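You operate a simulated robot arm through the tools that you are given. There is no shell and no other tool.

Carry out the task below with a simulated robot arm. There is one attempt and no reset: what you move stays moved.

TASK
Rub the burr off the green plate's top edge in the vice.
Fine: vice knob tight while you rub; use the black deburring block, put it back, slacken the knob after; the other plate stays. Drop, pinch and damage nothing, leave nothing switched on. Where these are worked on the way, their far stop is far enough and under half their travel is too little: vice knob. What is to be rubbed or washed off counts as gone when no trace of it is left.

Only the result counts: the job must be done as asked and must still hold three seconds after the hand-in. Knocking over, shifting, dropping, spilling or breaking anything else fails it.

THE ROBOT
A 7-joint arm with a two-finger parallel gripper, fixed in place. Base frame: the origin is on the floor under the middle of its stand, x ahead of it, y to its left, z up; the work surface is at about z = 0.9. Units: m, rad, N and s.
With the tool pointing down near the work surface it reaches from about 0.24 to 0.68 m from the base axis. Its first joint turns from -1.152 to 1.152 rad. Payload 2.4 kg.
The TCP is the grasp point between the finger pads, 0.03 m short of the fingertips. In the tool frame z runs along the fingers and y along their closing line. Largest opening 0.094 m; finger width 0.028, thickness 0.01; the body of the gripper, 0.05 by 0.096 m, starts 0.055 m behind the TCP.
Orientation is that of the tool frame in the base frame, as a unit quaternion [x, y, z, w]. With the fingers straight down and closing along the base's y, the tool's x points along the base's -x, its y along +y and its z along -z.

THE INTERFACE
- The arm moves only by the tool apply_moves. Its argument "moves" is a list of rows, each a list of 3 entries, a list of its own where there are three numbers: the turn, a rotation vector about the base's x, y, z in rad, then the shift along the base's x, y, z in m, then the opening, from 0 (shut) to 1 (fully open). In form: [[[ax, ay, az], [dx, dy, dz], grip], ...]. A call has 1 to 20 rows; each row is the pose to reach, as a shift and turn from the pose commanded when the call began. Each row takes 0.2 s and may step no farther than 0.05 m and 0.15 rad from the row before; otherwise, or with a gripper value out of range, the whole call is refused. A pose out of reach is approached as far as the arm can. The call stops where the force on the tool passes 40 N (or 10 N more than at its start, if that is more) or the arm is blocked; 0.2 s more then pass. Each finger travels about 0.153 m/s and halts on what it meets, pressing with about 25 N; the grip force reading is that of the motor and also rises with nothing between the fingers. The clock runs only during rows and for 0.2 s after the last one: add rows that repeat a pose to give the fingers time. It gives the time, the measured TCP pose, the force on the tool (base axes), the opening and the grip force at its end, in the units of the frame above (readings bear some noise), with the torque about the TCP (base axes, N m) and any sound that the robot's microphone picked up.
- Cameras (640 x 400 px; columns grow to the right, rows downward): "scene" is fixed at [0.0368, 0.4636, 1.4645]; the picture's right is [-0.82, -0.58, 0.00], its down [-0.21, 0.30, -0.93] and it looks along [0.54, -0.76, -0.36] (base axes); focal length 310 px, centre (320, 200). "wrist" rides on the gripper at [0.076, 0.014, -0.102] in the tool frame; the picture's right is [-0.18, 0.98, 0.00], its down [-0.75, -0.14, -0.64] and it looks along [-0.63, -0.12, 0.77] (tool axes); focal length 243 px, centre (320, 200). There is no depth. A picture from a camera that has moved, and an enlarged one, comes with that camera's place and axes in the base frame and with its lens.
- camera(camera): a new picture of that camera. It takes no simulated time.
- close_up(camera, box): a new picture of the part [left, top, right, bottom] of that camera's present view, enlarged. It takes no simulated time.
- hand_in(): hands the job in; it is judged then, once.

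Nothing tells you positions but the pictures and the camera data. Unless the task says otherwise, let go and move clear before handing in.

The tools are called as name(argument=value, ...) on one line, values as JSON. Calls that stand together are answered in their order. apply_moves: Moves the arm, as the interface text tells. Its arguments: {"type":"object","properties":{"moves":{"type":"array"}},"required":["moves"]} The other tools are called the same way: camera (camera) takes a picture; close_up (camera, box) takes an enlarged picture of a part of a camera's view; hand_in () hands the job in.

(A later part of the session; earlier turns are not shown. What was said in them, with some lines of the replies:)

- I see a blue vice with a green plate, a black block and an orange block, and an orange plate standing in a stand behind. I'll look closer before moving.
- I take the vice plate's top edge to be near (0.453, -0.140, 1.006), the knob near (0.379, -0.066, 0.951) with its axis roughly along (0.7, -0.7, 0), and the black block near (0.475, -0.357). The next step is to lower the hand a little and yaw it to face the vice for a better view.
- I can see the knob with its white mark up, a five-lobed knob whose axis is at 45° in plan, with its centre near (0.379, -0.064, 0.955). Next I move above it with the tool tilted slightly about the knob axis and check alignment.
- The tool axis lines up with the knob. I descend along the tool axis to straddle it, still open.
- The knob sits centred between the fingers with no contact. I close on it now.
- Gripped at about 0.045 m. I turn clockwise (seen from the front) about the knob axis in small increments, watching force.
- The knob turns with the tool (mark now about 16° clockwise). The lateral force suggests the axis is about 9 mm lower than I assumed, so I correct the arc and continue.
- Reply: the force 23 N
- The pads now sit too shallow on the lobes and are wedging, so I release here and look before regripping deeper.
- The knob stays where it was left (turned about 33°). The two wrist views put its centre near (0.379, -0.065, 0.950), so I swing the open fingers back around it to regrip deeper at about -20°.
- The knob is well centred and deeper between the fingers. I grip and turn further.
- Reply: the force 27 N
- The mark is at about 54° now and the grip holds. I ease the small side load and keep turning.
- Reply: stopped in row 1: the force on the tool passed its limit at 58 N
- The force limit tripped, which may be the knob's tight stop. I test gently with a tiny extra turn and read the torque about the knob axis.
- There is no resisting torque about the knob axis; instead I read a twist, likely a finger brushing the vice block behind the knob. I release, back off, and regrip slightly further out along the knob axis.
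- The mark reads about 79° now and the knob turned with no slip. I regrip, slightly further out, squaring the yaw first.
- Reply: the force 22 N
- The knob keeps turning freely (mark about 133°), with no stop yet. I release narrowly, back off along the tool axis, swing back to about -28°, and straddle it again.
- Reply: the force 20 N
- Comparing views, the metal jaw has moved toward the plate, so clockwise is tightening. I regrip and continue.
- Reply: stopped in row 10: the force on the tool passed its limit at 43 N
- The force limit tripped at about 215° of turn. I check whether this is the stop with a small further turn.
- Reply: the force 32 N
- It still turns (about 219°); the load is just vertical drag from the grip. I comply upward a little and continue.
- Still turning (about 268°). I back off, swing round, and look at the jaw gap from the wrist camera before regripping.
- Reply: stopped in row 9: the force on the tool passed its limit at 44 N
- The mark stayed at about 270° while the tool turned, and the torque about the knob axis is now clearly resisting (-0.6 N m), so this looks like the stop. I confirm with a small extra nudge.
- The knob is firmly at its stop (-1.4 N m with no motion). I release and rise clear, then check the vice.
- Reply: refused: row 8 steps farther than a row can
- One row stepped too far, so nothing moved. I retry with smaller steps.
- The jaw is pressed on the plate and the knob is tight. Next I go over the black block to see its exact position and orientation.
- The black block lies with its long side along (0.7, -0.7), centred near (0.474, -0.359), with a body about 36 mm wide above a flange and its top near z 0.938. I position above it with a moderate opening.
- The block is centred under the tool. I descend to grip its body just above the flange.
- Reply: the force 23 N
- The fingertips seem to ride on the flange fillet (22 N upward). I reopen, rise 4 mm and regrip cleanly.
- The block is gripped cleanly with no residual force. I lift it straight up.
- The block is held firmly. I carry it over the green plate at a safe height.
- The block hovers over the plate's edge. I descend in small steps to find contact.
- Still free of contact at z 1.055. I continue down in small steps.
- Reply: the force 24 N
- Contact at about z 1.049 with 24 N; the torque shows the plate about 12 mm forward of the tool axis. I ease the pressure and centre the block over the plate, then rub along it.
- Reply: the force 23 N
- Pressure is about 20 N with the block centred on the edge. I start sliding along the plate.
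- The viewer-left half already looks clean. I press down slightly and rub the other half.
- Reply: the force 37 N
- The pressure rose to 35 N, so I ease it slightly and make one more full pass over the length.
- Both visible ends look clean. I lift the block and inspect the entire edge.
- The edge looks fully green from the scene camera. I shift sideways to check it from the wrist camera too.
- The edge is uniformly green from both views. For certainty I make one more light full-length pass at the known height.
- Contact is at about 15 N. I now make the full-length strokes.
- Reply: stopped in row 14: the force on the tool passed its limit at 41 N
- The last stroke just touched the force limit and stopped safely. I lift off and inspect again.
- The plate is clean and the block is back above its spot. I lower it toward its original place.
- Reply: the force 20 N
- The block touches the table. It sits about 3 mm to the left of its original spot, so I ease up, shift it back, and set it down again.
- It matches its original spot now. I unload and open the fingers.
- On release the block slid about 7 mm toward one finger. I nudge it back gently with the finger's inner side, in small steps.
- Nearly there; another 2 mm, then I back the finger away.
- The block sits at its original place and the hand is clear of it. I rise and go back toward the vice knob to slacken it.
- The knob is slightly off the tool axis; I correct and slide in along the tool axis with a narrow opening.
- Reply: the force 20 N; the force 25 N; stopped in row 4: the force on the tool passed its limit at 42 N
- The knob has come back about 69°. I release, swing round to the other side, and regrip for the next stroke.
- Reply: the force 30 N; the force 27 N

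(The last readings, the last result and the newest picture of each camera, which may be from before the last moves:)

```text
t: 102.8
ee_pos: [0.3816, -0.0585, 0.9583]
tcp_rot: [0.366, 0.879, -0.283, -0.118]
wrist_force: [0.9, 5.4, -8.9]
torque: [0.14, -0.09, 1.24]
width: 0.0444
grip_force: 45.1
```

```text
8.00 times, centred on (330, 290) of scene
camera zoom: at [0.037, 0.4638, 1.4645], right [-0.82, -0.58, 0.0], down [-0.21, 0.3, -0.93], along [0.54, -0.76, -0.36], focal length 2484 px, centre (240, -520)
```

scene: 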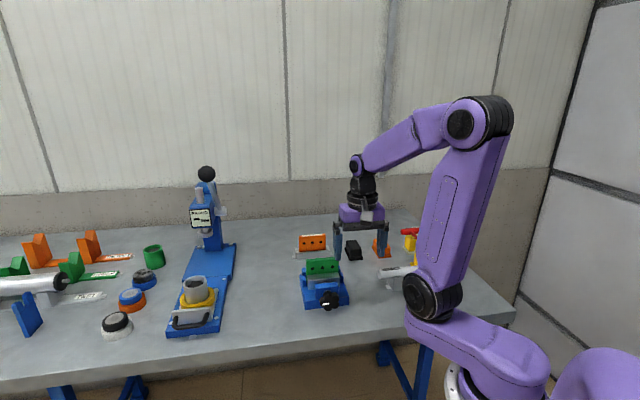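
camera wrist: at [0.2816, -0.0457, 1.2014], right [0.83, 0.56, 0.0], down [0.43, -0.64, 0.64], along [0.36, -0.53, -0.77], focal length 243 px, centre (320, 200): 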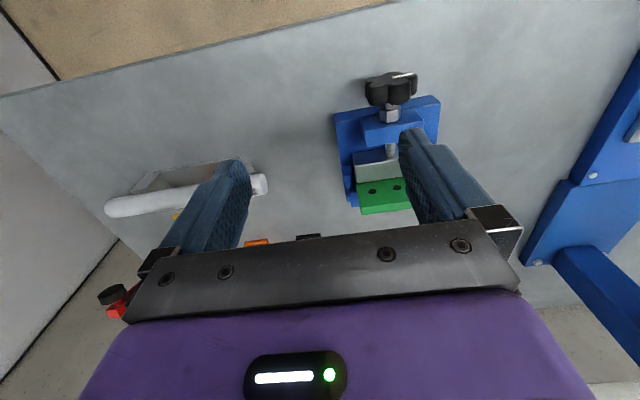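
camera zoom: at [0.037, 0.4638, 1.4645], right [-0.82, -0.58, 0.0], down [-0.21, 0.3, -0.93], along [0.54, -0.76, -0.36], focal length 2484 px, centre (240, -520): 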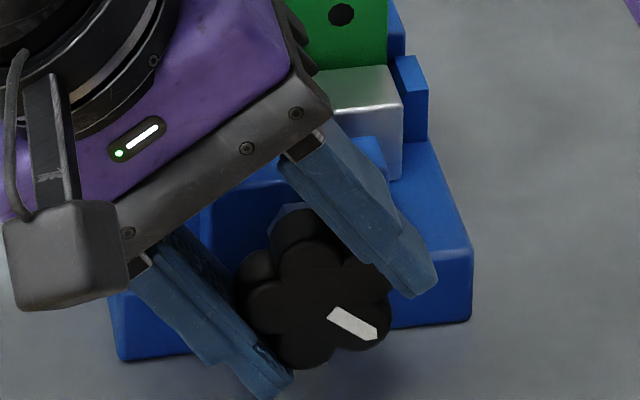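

apply_moves(moves=[[[0, 0, 0], [0, 0, 0], 0.6], [[0, 0, 0], [0, 0, 0], 0.62], [[0, 0, 0], [0.0068, 0.0068, 0.0143], 0.62], [[0, 0, 0], [0.012, 0.0132, 0.0271], 0.75], [[0.0919, -0.0919, 0], [0.0085, 0.0097, 0.0301], 1], [[0.1838, -0.1838, 0], [0.0047, 0.0059, 0.0325], 1], [[0.2758, -0.2758, 0], [0.0007, 0.0019, 0.0341], 1], [[0.3677, -0.3677, 0], [-0.0033, -0.0021, 0.035], 1], [[0.4596, -0.4596, 0], [-0.0075, -0.0063, 0.0352], 1], [[0.5515, -0.5515, 0], [-0.0116, -0.0104, 0.0345], 1], [[0.6435, -0.6435, 0], [-0.0156, -0.0144, 0.0332], 1], [[0.7354, -0.7354, 0], [-0.0195, -0.0183, 0.0311], 0.9], [[0.8273, -0.8273, 0], [-0.0231, -0.0219, 0.0283], 0.8], [[0.8839, -0.8839, 0], [-0.0252, -0.024, 0.0263], 0.7], [[0.8839, -0.8839, 0], [-0.0252, -0.024, 0.0263], 0.7]])

close_up(camera="wrist", box=[240, 80, 410, 220])

close_up(camera="scene", box=[300, 265, 360, 315])

```text
t: 106.0
ee_pos: [0.3547, -0.0836, 0.9847]
tcp_rot: [0.366, 0.878, 0.287, 0.117]
wrist_force: [-0.2, 0.0, -0.2]
torque: [0.02, 0.03, 0.0]
width: 0.0659
grip_force: 0.1
```

```text
2.86 times, centred on (325, 150) of wrist
camera zoom: at [0.2661, -0.0631, 1.0772], right [0.69, 0.43, 0.58], down [0.18, -0.88, 0.43], along [0.7, -0.19, -0.69], focal length 693 px, centre (306, 343)
```

zoom: 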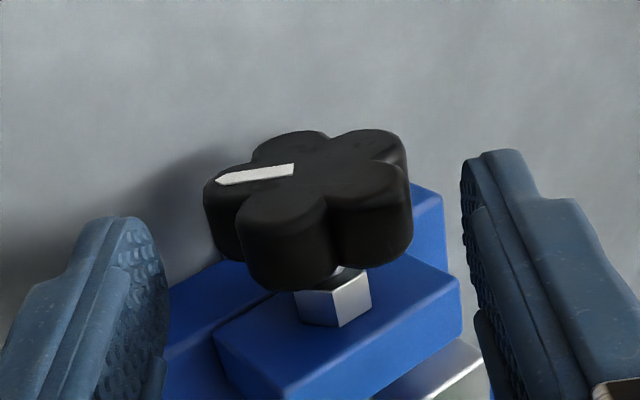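

```text
8.00 times, centred on (330, 290) of scene
camera zoom: at [0.0368, 0.4636, 1.4645], right [-0.82, -0.58, 0.0], down [-0.21, 0.3, -0.93], along [0.54, -0.76, -0.36], focal length 2484 px, centre (240, -520)
```

zoom: 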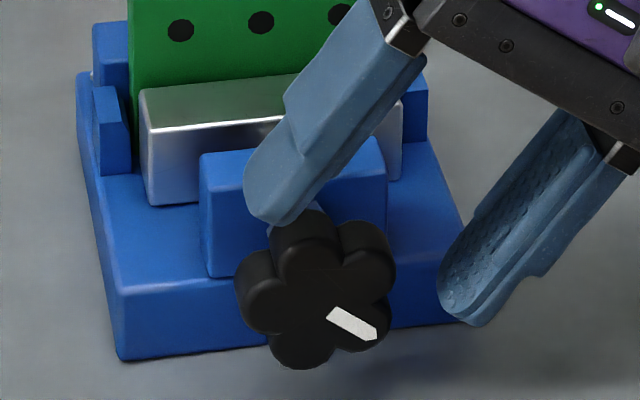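

apply_moves(moves=[[[0, 0, 0], [0.005, 0.0046, -0.0094], 0.68], [[0, 0, 0], [0.0101, 0.0092, -0.0188], 0.68], [[0, 0, 0], [0.0152, 0.0138, -0.0282], 0.68], [[0, 0, 0], [0.0152, 0.0138, -0.0282], 0.55], [[0, 0, 0], [0.0152, 0.0138, -0.0282], 0.4], [[0, 0, 0], [0.0152, 0.0138, -0.0282], 0.4], [[-0.0849, 0.0849, 0], [0.0159, 0.0145, -0.0272], 0.4], [[-0.1697, 0.1697, 0], [0.0167, 0.0153, -0.0265], 0.4], [[-0.1697, 0.1697, 0], [0.0167, 0.0153, -0.0265], 0.4]])

close_up(camera="scene", box=[300, 265, 360, 315])

```text
t: 108.0
ee_pos: [0.373, -0.0681, 0.9597]
tcp_rot: [0.377, 0.906, 0.181, 0.073]
wrist_force: [17.1, 9.7, 35.2]
torque: [0.55, 0.0, 0.46]
width: 0.0455
grip_force: 44.5
```

```text
8.00 times, centred on (330, 290) of scene
camera zoom: at [0.0368, 0.464, 1.4644], right [-0.82, -0.58, 0.0], down [-0.21, 0.3, -0.93], along [0.54, -0.76, -0.36], focal length 2484 px, centre (240, -520)
```

zoom: 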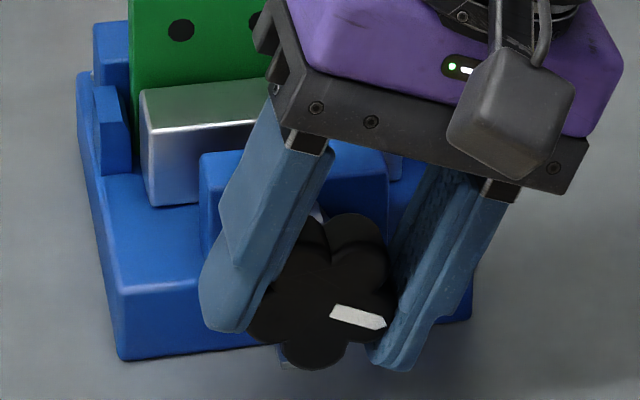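

apply_moves(moves=[[[0, 0, 0], [0.0006, 0.0004, 0.001], 0.4], [[0, 0, 0], [0.001, 0.0006, 0.002], 0.4], [[-0.0849, 0.0849, 0], [0.002, 0.0016, 0.0025], 0.4], [[-0.1697, 0.1697, 0], [0.003, 0.0026, 0.0028], 0.4], [[-0.1697, 0.1697, 0], [0.003, 0.0026, 0.0028], 0.4]])

close_up(camera="scene", box=[300, 265, 360, 315])

```text
t: 109.2
ee_pos: [0.3752, -0.0666, 0.9611]
tcp_rot: [0.384, 0.92, 0.068, 0.027]
wrist_force: [11.1, -6.6, -28.5]
torque: [-0.38, -0.33, 0.08]
width: 0.0455
grip_force: 45.2
```

```text
8.00 times, centred on (330, 290) of scene
camera zoom: at [0.0375, 0.4634, 1.4646], right [-0.82, -0.58, 0.0], down [-0.21, 0.3, -0.93], along [0.54, -0.76, -0.36], focal length 2484 px, centre (240, -520)
```

zoom: 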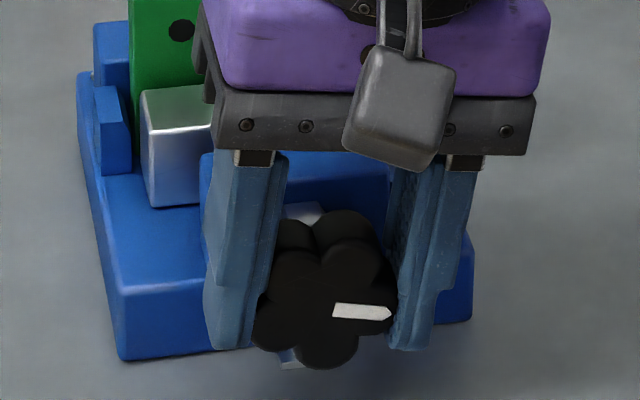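

apply_moves(moves=[[[0, 0, 0], [0, 0, -0.0013], 0.4], [[-0.0849, 0.0849, 0], [0.001, 0.001, -0.0012], 0.4], [[-0.1697, 0.1697, 0], [0.002, 0.002, -0.0012], 0.4], [[-0.2546, 0.2546, 0], [0.003, 0.003, -0.0014], 0.4], [[-0.2546, 0.2546, 0], [0.003, 0.003, -0.0014], 0.4]])

close_up(camera="scene", box=[300, 265, 360, 315])

```text
t: 110.4
ee_pos: [0.3785, -0.0637, 0.9616]
tcp_rot: [0.382, 0.918, -0.098, -0.041]
wrist_force: [2.0, -9.5, 21.2]
torque: [0.21, 0.44, 0.31]
width: 0.0453
grip_force: 44.9
```

```text
8.00 times, centred on (330, 290) of scene
camera zoom: at [0.0366, 0.4634, 1.4646], right [-0.82, -0.58, 0.0], down [-0.21, 0.3, -0.93], along [0.54, -0.76, -0.36], focal length 2484 px, centre (240, -520)
```

zoom: 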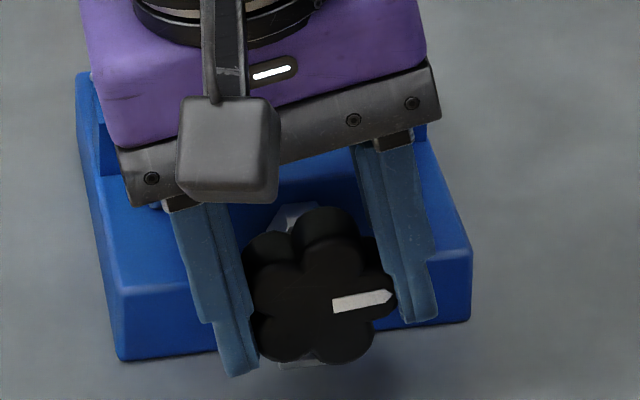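

apply_moves(moves=[[[0, 0, 0], [0, -0.0003, 0.0009], 0.4], [[-0.0849, 0.0849, 0], [0.001, 0.0007, 0.0005], 0.4], [[-0.1697, 0.1697, 0], [0.0019, 0.0016, 0], 0.4], [[-0.2546, 0.2546, 0], [0.0028, 0.0025, -0.0007], 0.4], [[-0.29, 0.29, 0], [0.0032, 0.0029, -0.0011], 0.4], [[-0.29, 0.29, 0], [0.0032, 0.0029, -0.0011], 0.4]])

close_up(camera="scene", box=[300, 265, 360, 315])

```text
t: 111.8
ee_pos: [0.3822, -0.0606, 0.9591]
tcp_rot: [0.365, 0.879, -0.283, -0.117]
wrist_force: [12.7, -4.0, -2.5]
torque: [0.14, 0.01, 0.13]
width: 0.0456
grip_force: 45.2
```

```text
8.00 times, centred on (330, 290) of scene
camera zoom: at [0.0373, 0.4635, 1.4645], right [-0.82, -0.58, 0.0], down [-0.21, 0.3, -0.93], along [0.54, -0.76, -0.36], focal length 2484 px, centre (240, -520)
```

zoom: 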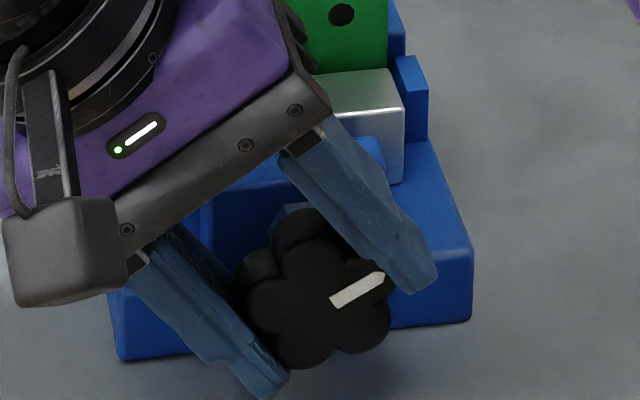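

The mark is back to about 65°. One more stroke should bring it fully slack.

apply_moves(moves=[[[0, 0, 0], [0, 0, 0], 0.6], [[0, 0, 0], [0, 0, 0], 0.62], [[0, 0, 0], [0.006, 0.0072, 0.0135], 0.62], [[0, 0, 0], [0.011, 0.0146, 0.0261], 0.75], [[0.0919, -0.0919, 0], [0.0075, 0.0111, 0.0291], 1], [[0.1838, -0.1838, 0], [0.0037, 0.0073, 0.0315], 1], [[0.2758, -0.2758, 0], [-0.0003, 0.0033, 0.0331], 1], [[0.3677, -0.3677, 0], [-0.0043, -0.0007, 0.034], 1], [[0.4596, -0.4596, 0], [-0.0085, -0.0049, 0.0342], 1], [[0.5515, -0.5515, 0], [-0.0126, -0.009, 0.0335], 1], [[0.6435, -0.6435, 0], [-0.0166, -0.013, 0.0322], 1], [[0.7354, -0.7354, 0], [-0.0205, -0.0169, 0.0301], 0.9], [[0.8273, -0.8273, 0], [-0.0241, -0.0205, 0.0273], 0.8], [[0.8839, -0.8839, 0], [-0.0262, -0.0226, 0.0253], 0.7], [[0.8839, -0.8839, 0], [-0.0262, -0.0226, 0.0253], 0.7]])

close_up(camera="wrist", box=[240, 80, 410, 220])

close_up(camera="scene", box=[300, 265, 360, 315])

```text
t: 115.0
ee_pos: [0.3536, -0.082, 0.9846]
tcp_rot: [0.366, 0.877, 0.287, 0.117]
wrist_force: [-0.4, 0.0, -0.5]
torque: [-0.02, 0.02, 0.01]
width: 0.0658
grip_force: 0.0
```

```text
2.86 times, centred on (325, 150) of wrist
camera zoom: at [0.266, -0.0622, 1.0763], right [0.69, 0.43, 0.58], down [0.18, -0.88, 0.43], along [0.7, -0.19, -0.69], focal length 693 px, centre (306, 343)
```

zoom: 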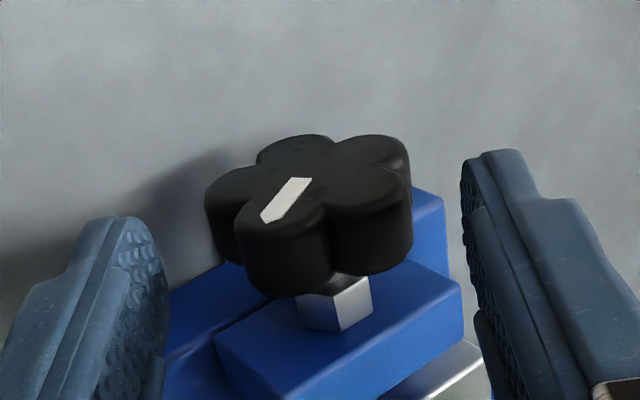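

```text
8.00 times, centred on (330, 290) of scene
camera zoom: at [0.0368, 0.4636, 1.4645], right [-0.82, -0.58, 0.0], down [-0.21, 0.3, -0.93], along [0.54, -0.76, -0.36], focal length 2484 px, centre (240, -520)
```

zoom: 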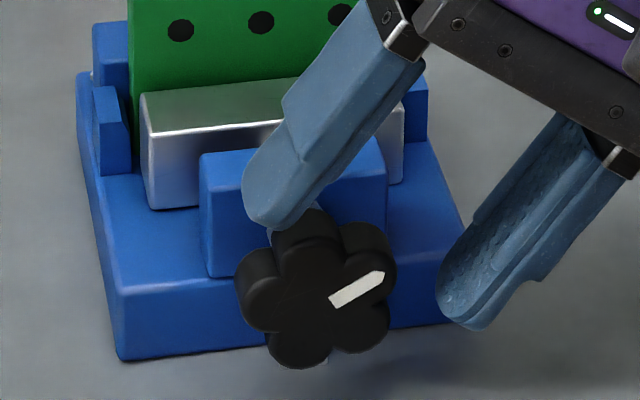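

apply_moves(moves=[[[0, 0, 0], [0.005, 0.0042, -0.0094], 0.68], [[0, 0, 0], [0.0102, 0.0085, -0.0188], 0.68], [[0, 0, 0], [0.0154, 0.0128, -0.0277], 0.68], [[0, 0, 0], [0.0154, 0.0128, -0.0277], 0.55], [[0, 0, 0], [0.0154, 0.0128, -0.0277], 0.4], [[0, 0, 0], [0.0154, 0.0128, -0.0277], 0.4], [[-0.0849, 0.0849, 0], [0.0163, 0.0137, -0.0264], 0.4], [[-0.1697, 0.1697, 0], [0.0173, 0.0147, -0.0253], 0.4], [[-0.1697, 0.1697, 0], [0.0173, 0.0147, -0.0253], 0.4]])

close_up(camera="scene", box=[300, 265, 360, 315])

```text
t: 117.0
ee_pos: [0.3723, -0.0677, 0.9598]
tcp_rot: [0.376, 0.907, 0.179, 0.071]
wrist_force: [10.2, 10.1, 0.8]
torque: [0.35, 0.07, 0.55]
width: 0.0459
grip_force: 44.7
```

```text
8.00 times, centred on (330, 290) of scene
camera zoom: at [0.0371, 0.4639, 1.4644], right [-0.82, -0.58, 0.0], down [-0.21, 0.3, -0.93], along [0.54, -0.76, -0.36], focal length 2484 px, centre (240, -520)
```

zoom: 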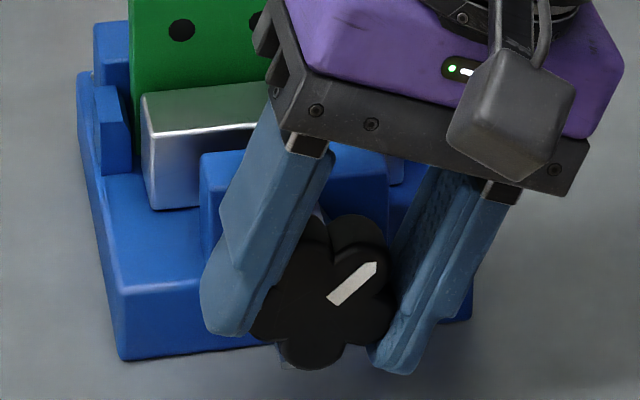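

apply_moves(moves=[[[0, 0, 0], [0.0007, 0.0007, 0.0003], 0.4], [[-0.0849, 0.0849, 0], [0.0017, 0.0017, 0.0008], 0.4], [[-0.1697, 0.1697, 0], [0.0027, 0.0027, 0.001], 0.4], [[-0.2546, 0.2546, 0], [0.0037, 0.0037, 0.0011], 0.4], [[-0.2546, 0.2546, 0], [0.0037, 0.0037, 0.0011], 0.4]])

close_up(camera="scene", box=[300, 265, 360, 315])

```text
t: 118.3
ee_pos: [0.3752, -0.0643, 0.9613]
tcp_rot: [0.384, 0.923, 0.012, 0.003]
wrist_force: [-6.5, 1.1, 10.5]
torque: [-0.52, -0.48, 0.09]
width: 0.0454
grip_force: 45.0
stopped in row 5: the force on the tool passed its limit at 41 N (the readings are from after the stop); the commanded pose is now the measured one
```

```text
8.00 times, centred on (330, 290) of scene
camera zoom: at [0.0365, 0.4637, 1.4645], right [-0.82, -0.58, 0.0], down [-0.21, 0.3, -0.93], along [0.54, -0.76, -0.36], focal length 2484 px, centre (240, -520)
```

zoom: 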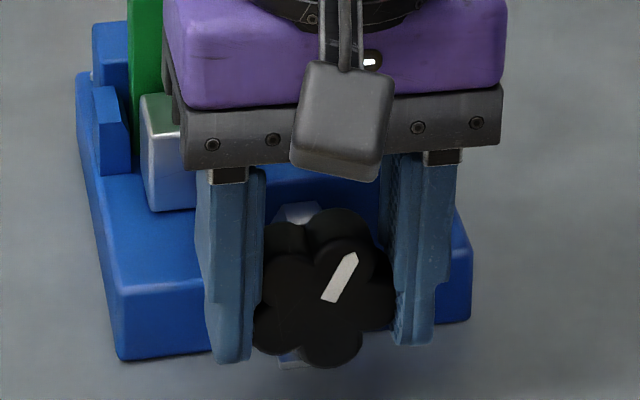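

apply_moves(moves=[[[-0.0424, 0.0424, 0], [0.0003, 0.0007, 0.0005], 0.4], [[-0.0849, 0.0849, 0], [0.0008, 0.0012, 0.0005], 0.4], [[-0.1273, 0.1273, 0], [0.0013, 0.0017, 0.0004], 0.4], [[-0.1697, 0.1697, 0], [0.0018, 0.0022, 0.0002], 0.4], [[-0.212, 0.212, 0], [0.0023, 0.0027, 0], 0.4], [[-0.212, 0.212, 0], [0.0023, 0.0027, 0], 0.4]])

close_up(camera="scene", box=[300, 265, 360, 315])

```text
t: 119.7
ee_pos: [0.3776, -0.0615, 0.9599]
tcp_rot: [0.381, 0.915, -0.125, -0.053]
wrist_force: [0.1, -7.3, -18.2]
torque: [0.22, 0.22, 0.23]
width: 0.0456
grip_force: 45.0
```

```text
8.00 times, centred on (330, 290) of scene
camera zoom: at [0.0371, 0.4634, 1.4646], right [-0.82, -0.58, 0.0], down [-0.21, 0.3, -0.93], along [0.54, -0.76, -0.36], focal length 2484 px, centre (240, -520)
```

zoom: 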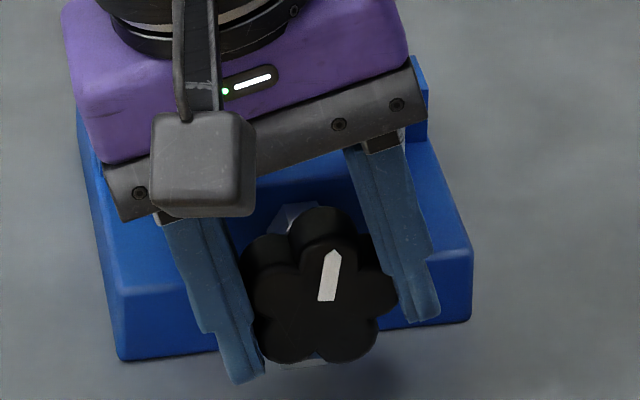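

apply_moves(moves=[[[0, 0, 0], [0, -0.0002, -0.0009], 0.4], [[-0.0424, 0.0424, 0], [0.0005, 0.0003, -0.0011], 0.4], [[-0.0849, 0.0849, 0], [0.001, 0.0008, -0.0013], 0.4], [[-0.113, 0.113, 0], [0.0013, 0.0011, -0.0015], 0.4], [[-0.113, 0.113, 0], [0.0013, 0.0011, -0.0015], 0.4]])

close_up(camera="scene", box=[300, 265, 360, 315])

```text
t: 120.9
ee_pos: [0.3785, -0.0605, 0.9591]
tcp_rot: [0.375, 0.902, -0.199, -0.083]
wrist_force: [-5.1, 1.4, 5.4]
torque: [0.13, -0.73, 0.25]
width: 0.0454
grip_force: 44.7
stopped in row 5: the force on the tool passed its limit at 41 N (the readings are from after the stop); the commanded pose is now the measured one
```

```text
8.00 times, centred on (330, 290) of scene
camera zoom: at [0.0366, 0.4637, 1.4645], right [-0.82, -0.58, 0.0], down [-0.21, 0.3, -0.93], along [0.54, -0.76, -0.36], focal length 2484 px, centre (240, -520)
```

zoom: 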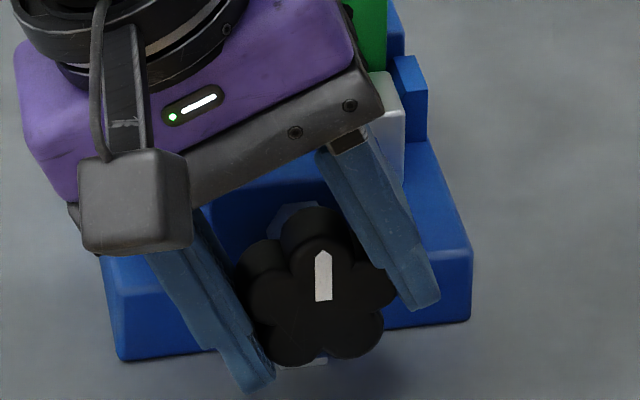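

The mark is upright again and the torque shows the slack stop. I release, back off along the tool axis, and rise clear.

apply_moves(moves=[[[0, 0, 0], [0, 0, 0], 0.55], [[0, 0, 0], [0, 0, 0], 0.62], [[0, 0, 0], [0, 0, 0], 0.65], [[0, 0, 0], [0.006, 0.006, 0.018], 0.65], [[0, 0, 0], [0.0118, 0.0118, 0.0364], 0.75], [[0, 0, 0], [0.022, 0.022, 0.068], 0.9], [[0.08, -0.08, 0], [0.022, 0.022, 0.1], 1], [[0.16, -0.16, 0], [0.01, 0.03, 0.13], 1], [[0.24, -0.24, 0], [-0.01, 0.04, 0.16], 1], [[0.304, -0.304, 0], [-0.03, 0.05, 0.19], 1], [[0.304, -0.304, 0], [-0.05, 0.06, 0.22], 1], [[0.304, -0.304, 0], [-0.05, 0.06, 0.22], 1]])

camera(camera="scene")

camera(camera="wrist")

close_up(camera="scene", box=[280, 220, 400, 320])

```text
t: 123.5
ee_pos: [0.3279, -0.0, 1.1791]
tcp_rot: [0.383, 0.924, -0.002, -0.002]
wrist_force: [-0.4, -0.1, 0.5]
torque: [0.01, 0.03, 0.01]
width: 0.0938
grip_force: 0.1
```

```text
taken
```

scene: 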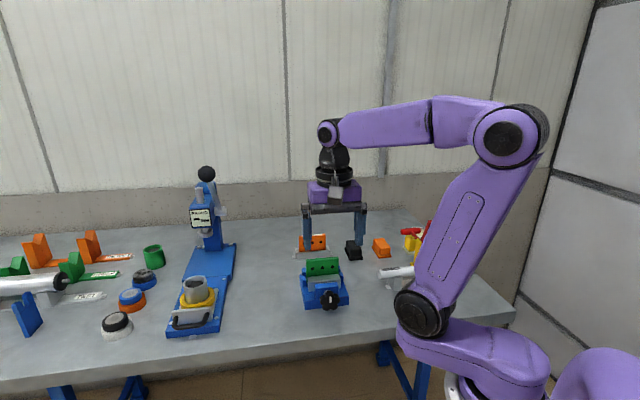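

```text
taken
camera wrist: at [0.2846, 0.0652, 1.2825], right [0.83, 0.56, 0.0], down [0.43, -0.63, 0.64], along [0.36, -0.53, -0.77], focal length 243 px, centre (320, 200)
```

wrist: 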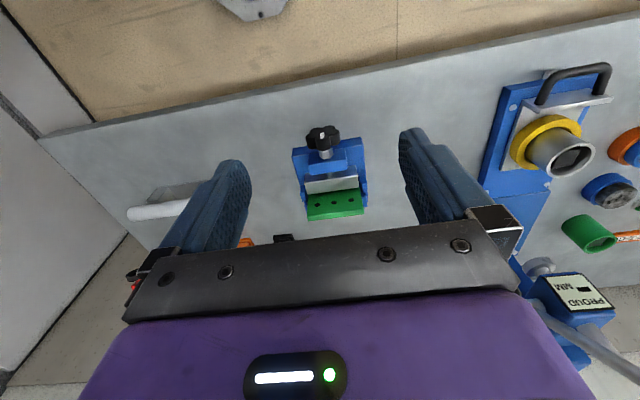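

```text
4.00 times, centred on (340, 270) of scene
camera zoom: at [0.0368, 0.4636, 1.4645], right [-0.82, -0.58, 0.0], down [-0.21, 0.3, -0.93], along [0.54, -0.76, -0.36], focal length 1242 px, centre (240, -80)
```

zoom: 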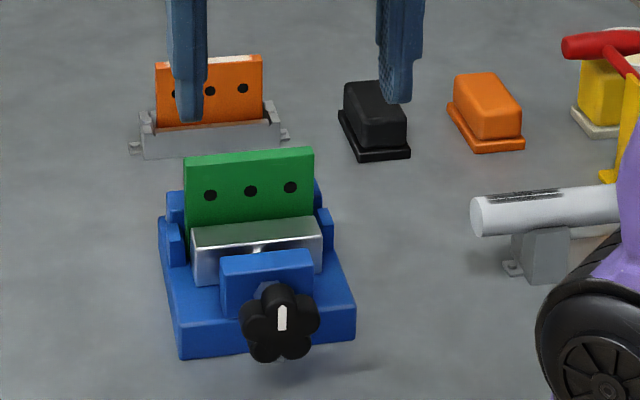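

close_up(camera="wrist", box=[285, 115, 385, 230])

close_up(camera="scene", box=[300, 245, 350, 280])

close_up(camera="scene", box=[335, 230, 405, 275])

```text
3.48 times, centred on (335, 172) of wrist
camera zoom: at [0.2846, 0.0652, 1.2825], right [0.83, 0.56, 0.0], down [0.43, -0.63, 0.64], along [0.36, -0.53, -0.77], focal length 844 px, centre (268, 296)
```

zoom: 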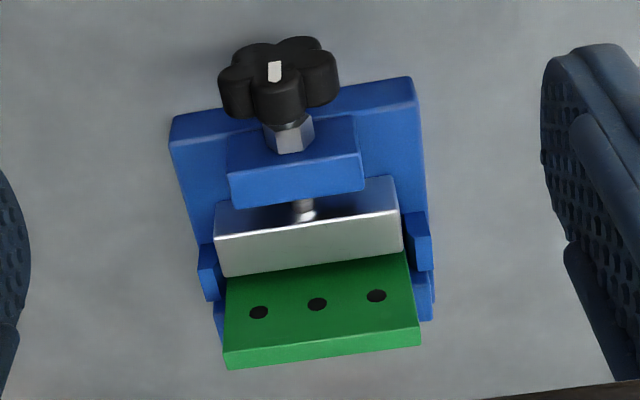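

```text
11.43 times, centred on (325, 262) of scene
camera zoom: at [0.0368, 0.4636, 1.4645], right [-0.82, -0.58, 0.0], down [-0.21, 0.3, -0.93], along [0.54, -0.76, -0.36], focal length 3548 px, centre (263, -514)
```

zoom: 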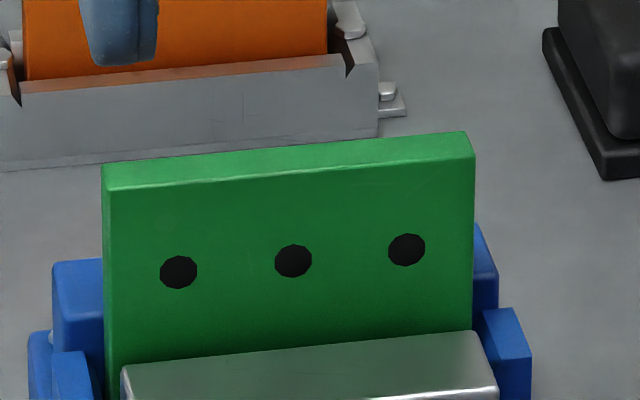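

```text
8.89 times, centred on (370, 252) of scene
camera zoom: at [0.0368, 0.4636, 1.4645], right [-0.82, -0.58, 0.0], down [-0.21, 0.3, -0.93], along [0.54, -0.76, -0.36], focal length 2760 px, centre (-124, -267)
```

zoom: 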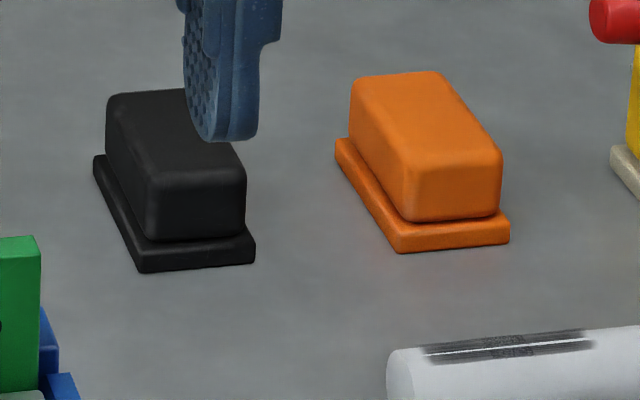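

The plate's top edge is clean in both views. The knob is back at its slack mark, the black block is on its spot, the orange plate has not moved, and the hand is empty and clear. I hand in.

hand_in()

```text
The job is handed in.
```

The burr is off the green plate's top edge, with no white left in either camera view. The job is handed in, but no verdict came back.

- **Vice knob:** I turned it clockwise about 270° to its tight stop before rubbing. Afterwards I turned it all the way back to its slack stop, with the white mark upright again.
- **Rubbing:** I made several full-length passes with the black deburring block. On the last one the arm stopped itself when the force just passed its 40 N limit. I saw no harm to the plate or block.
- **Black block:** It is back on its original spot to within about 2–3 mm. It slid about 7 mm when I released it, so I nudged it back with a finger.
- **Everything else:** The orange plate, the orange block and the vice body look unmoved in the pictures. The gripper is empty and clear.
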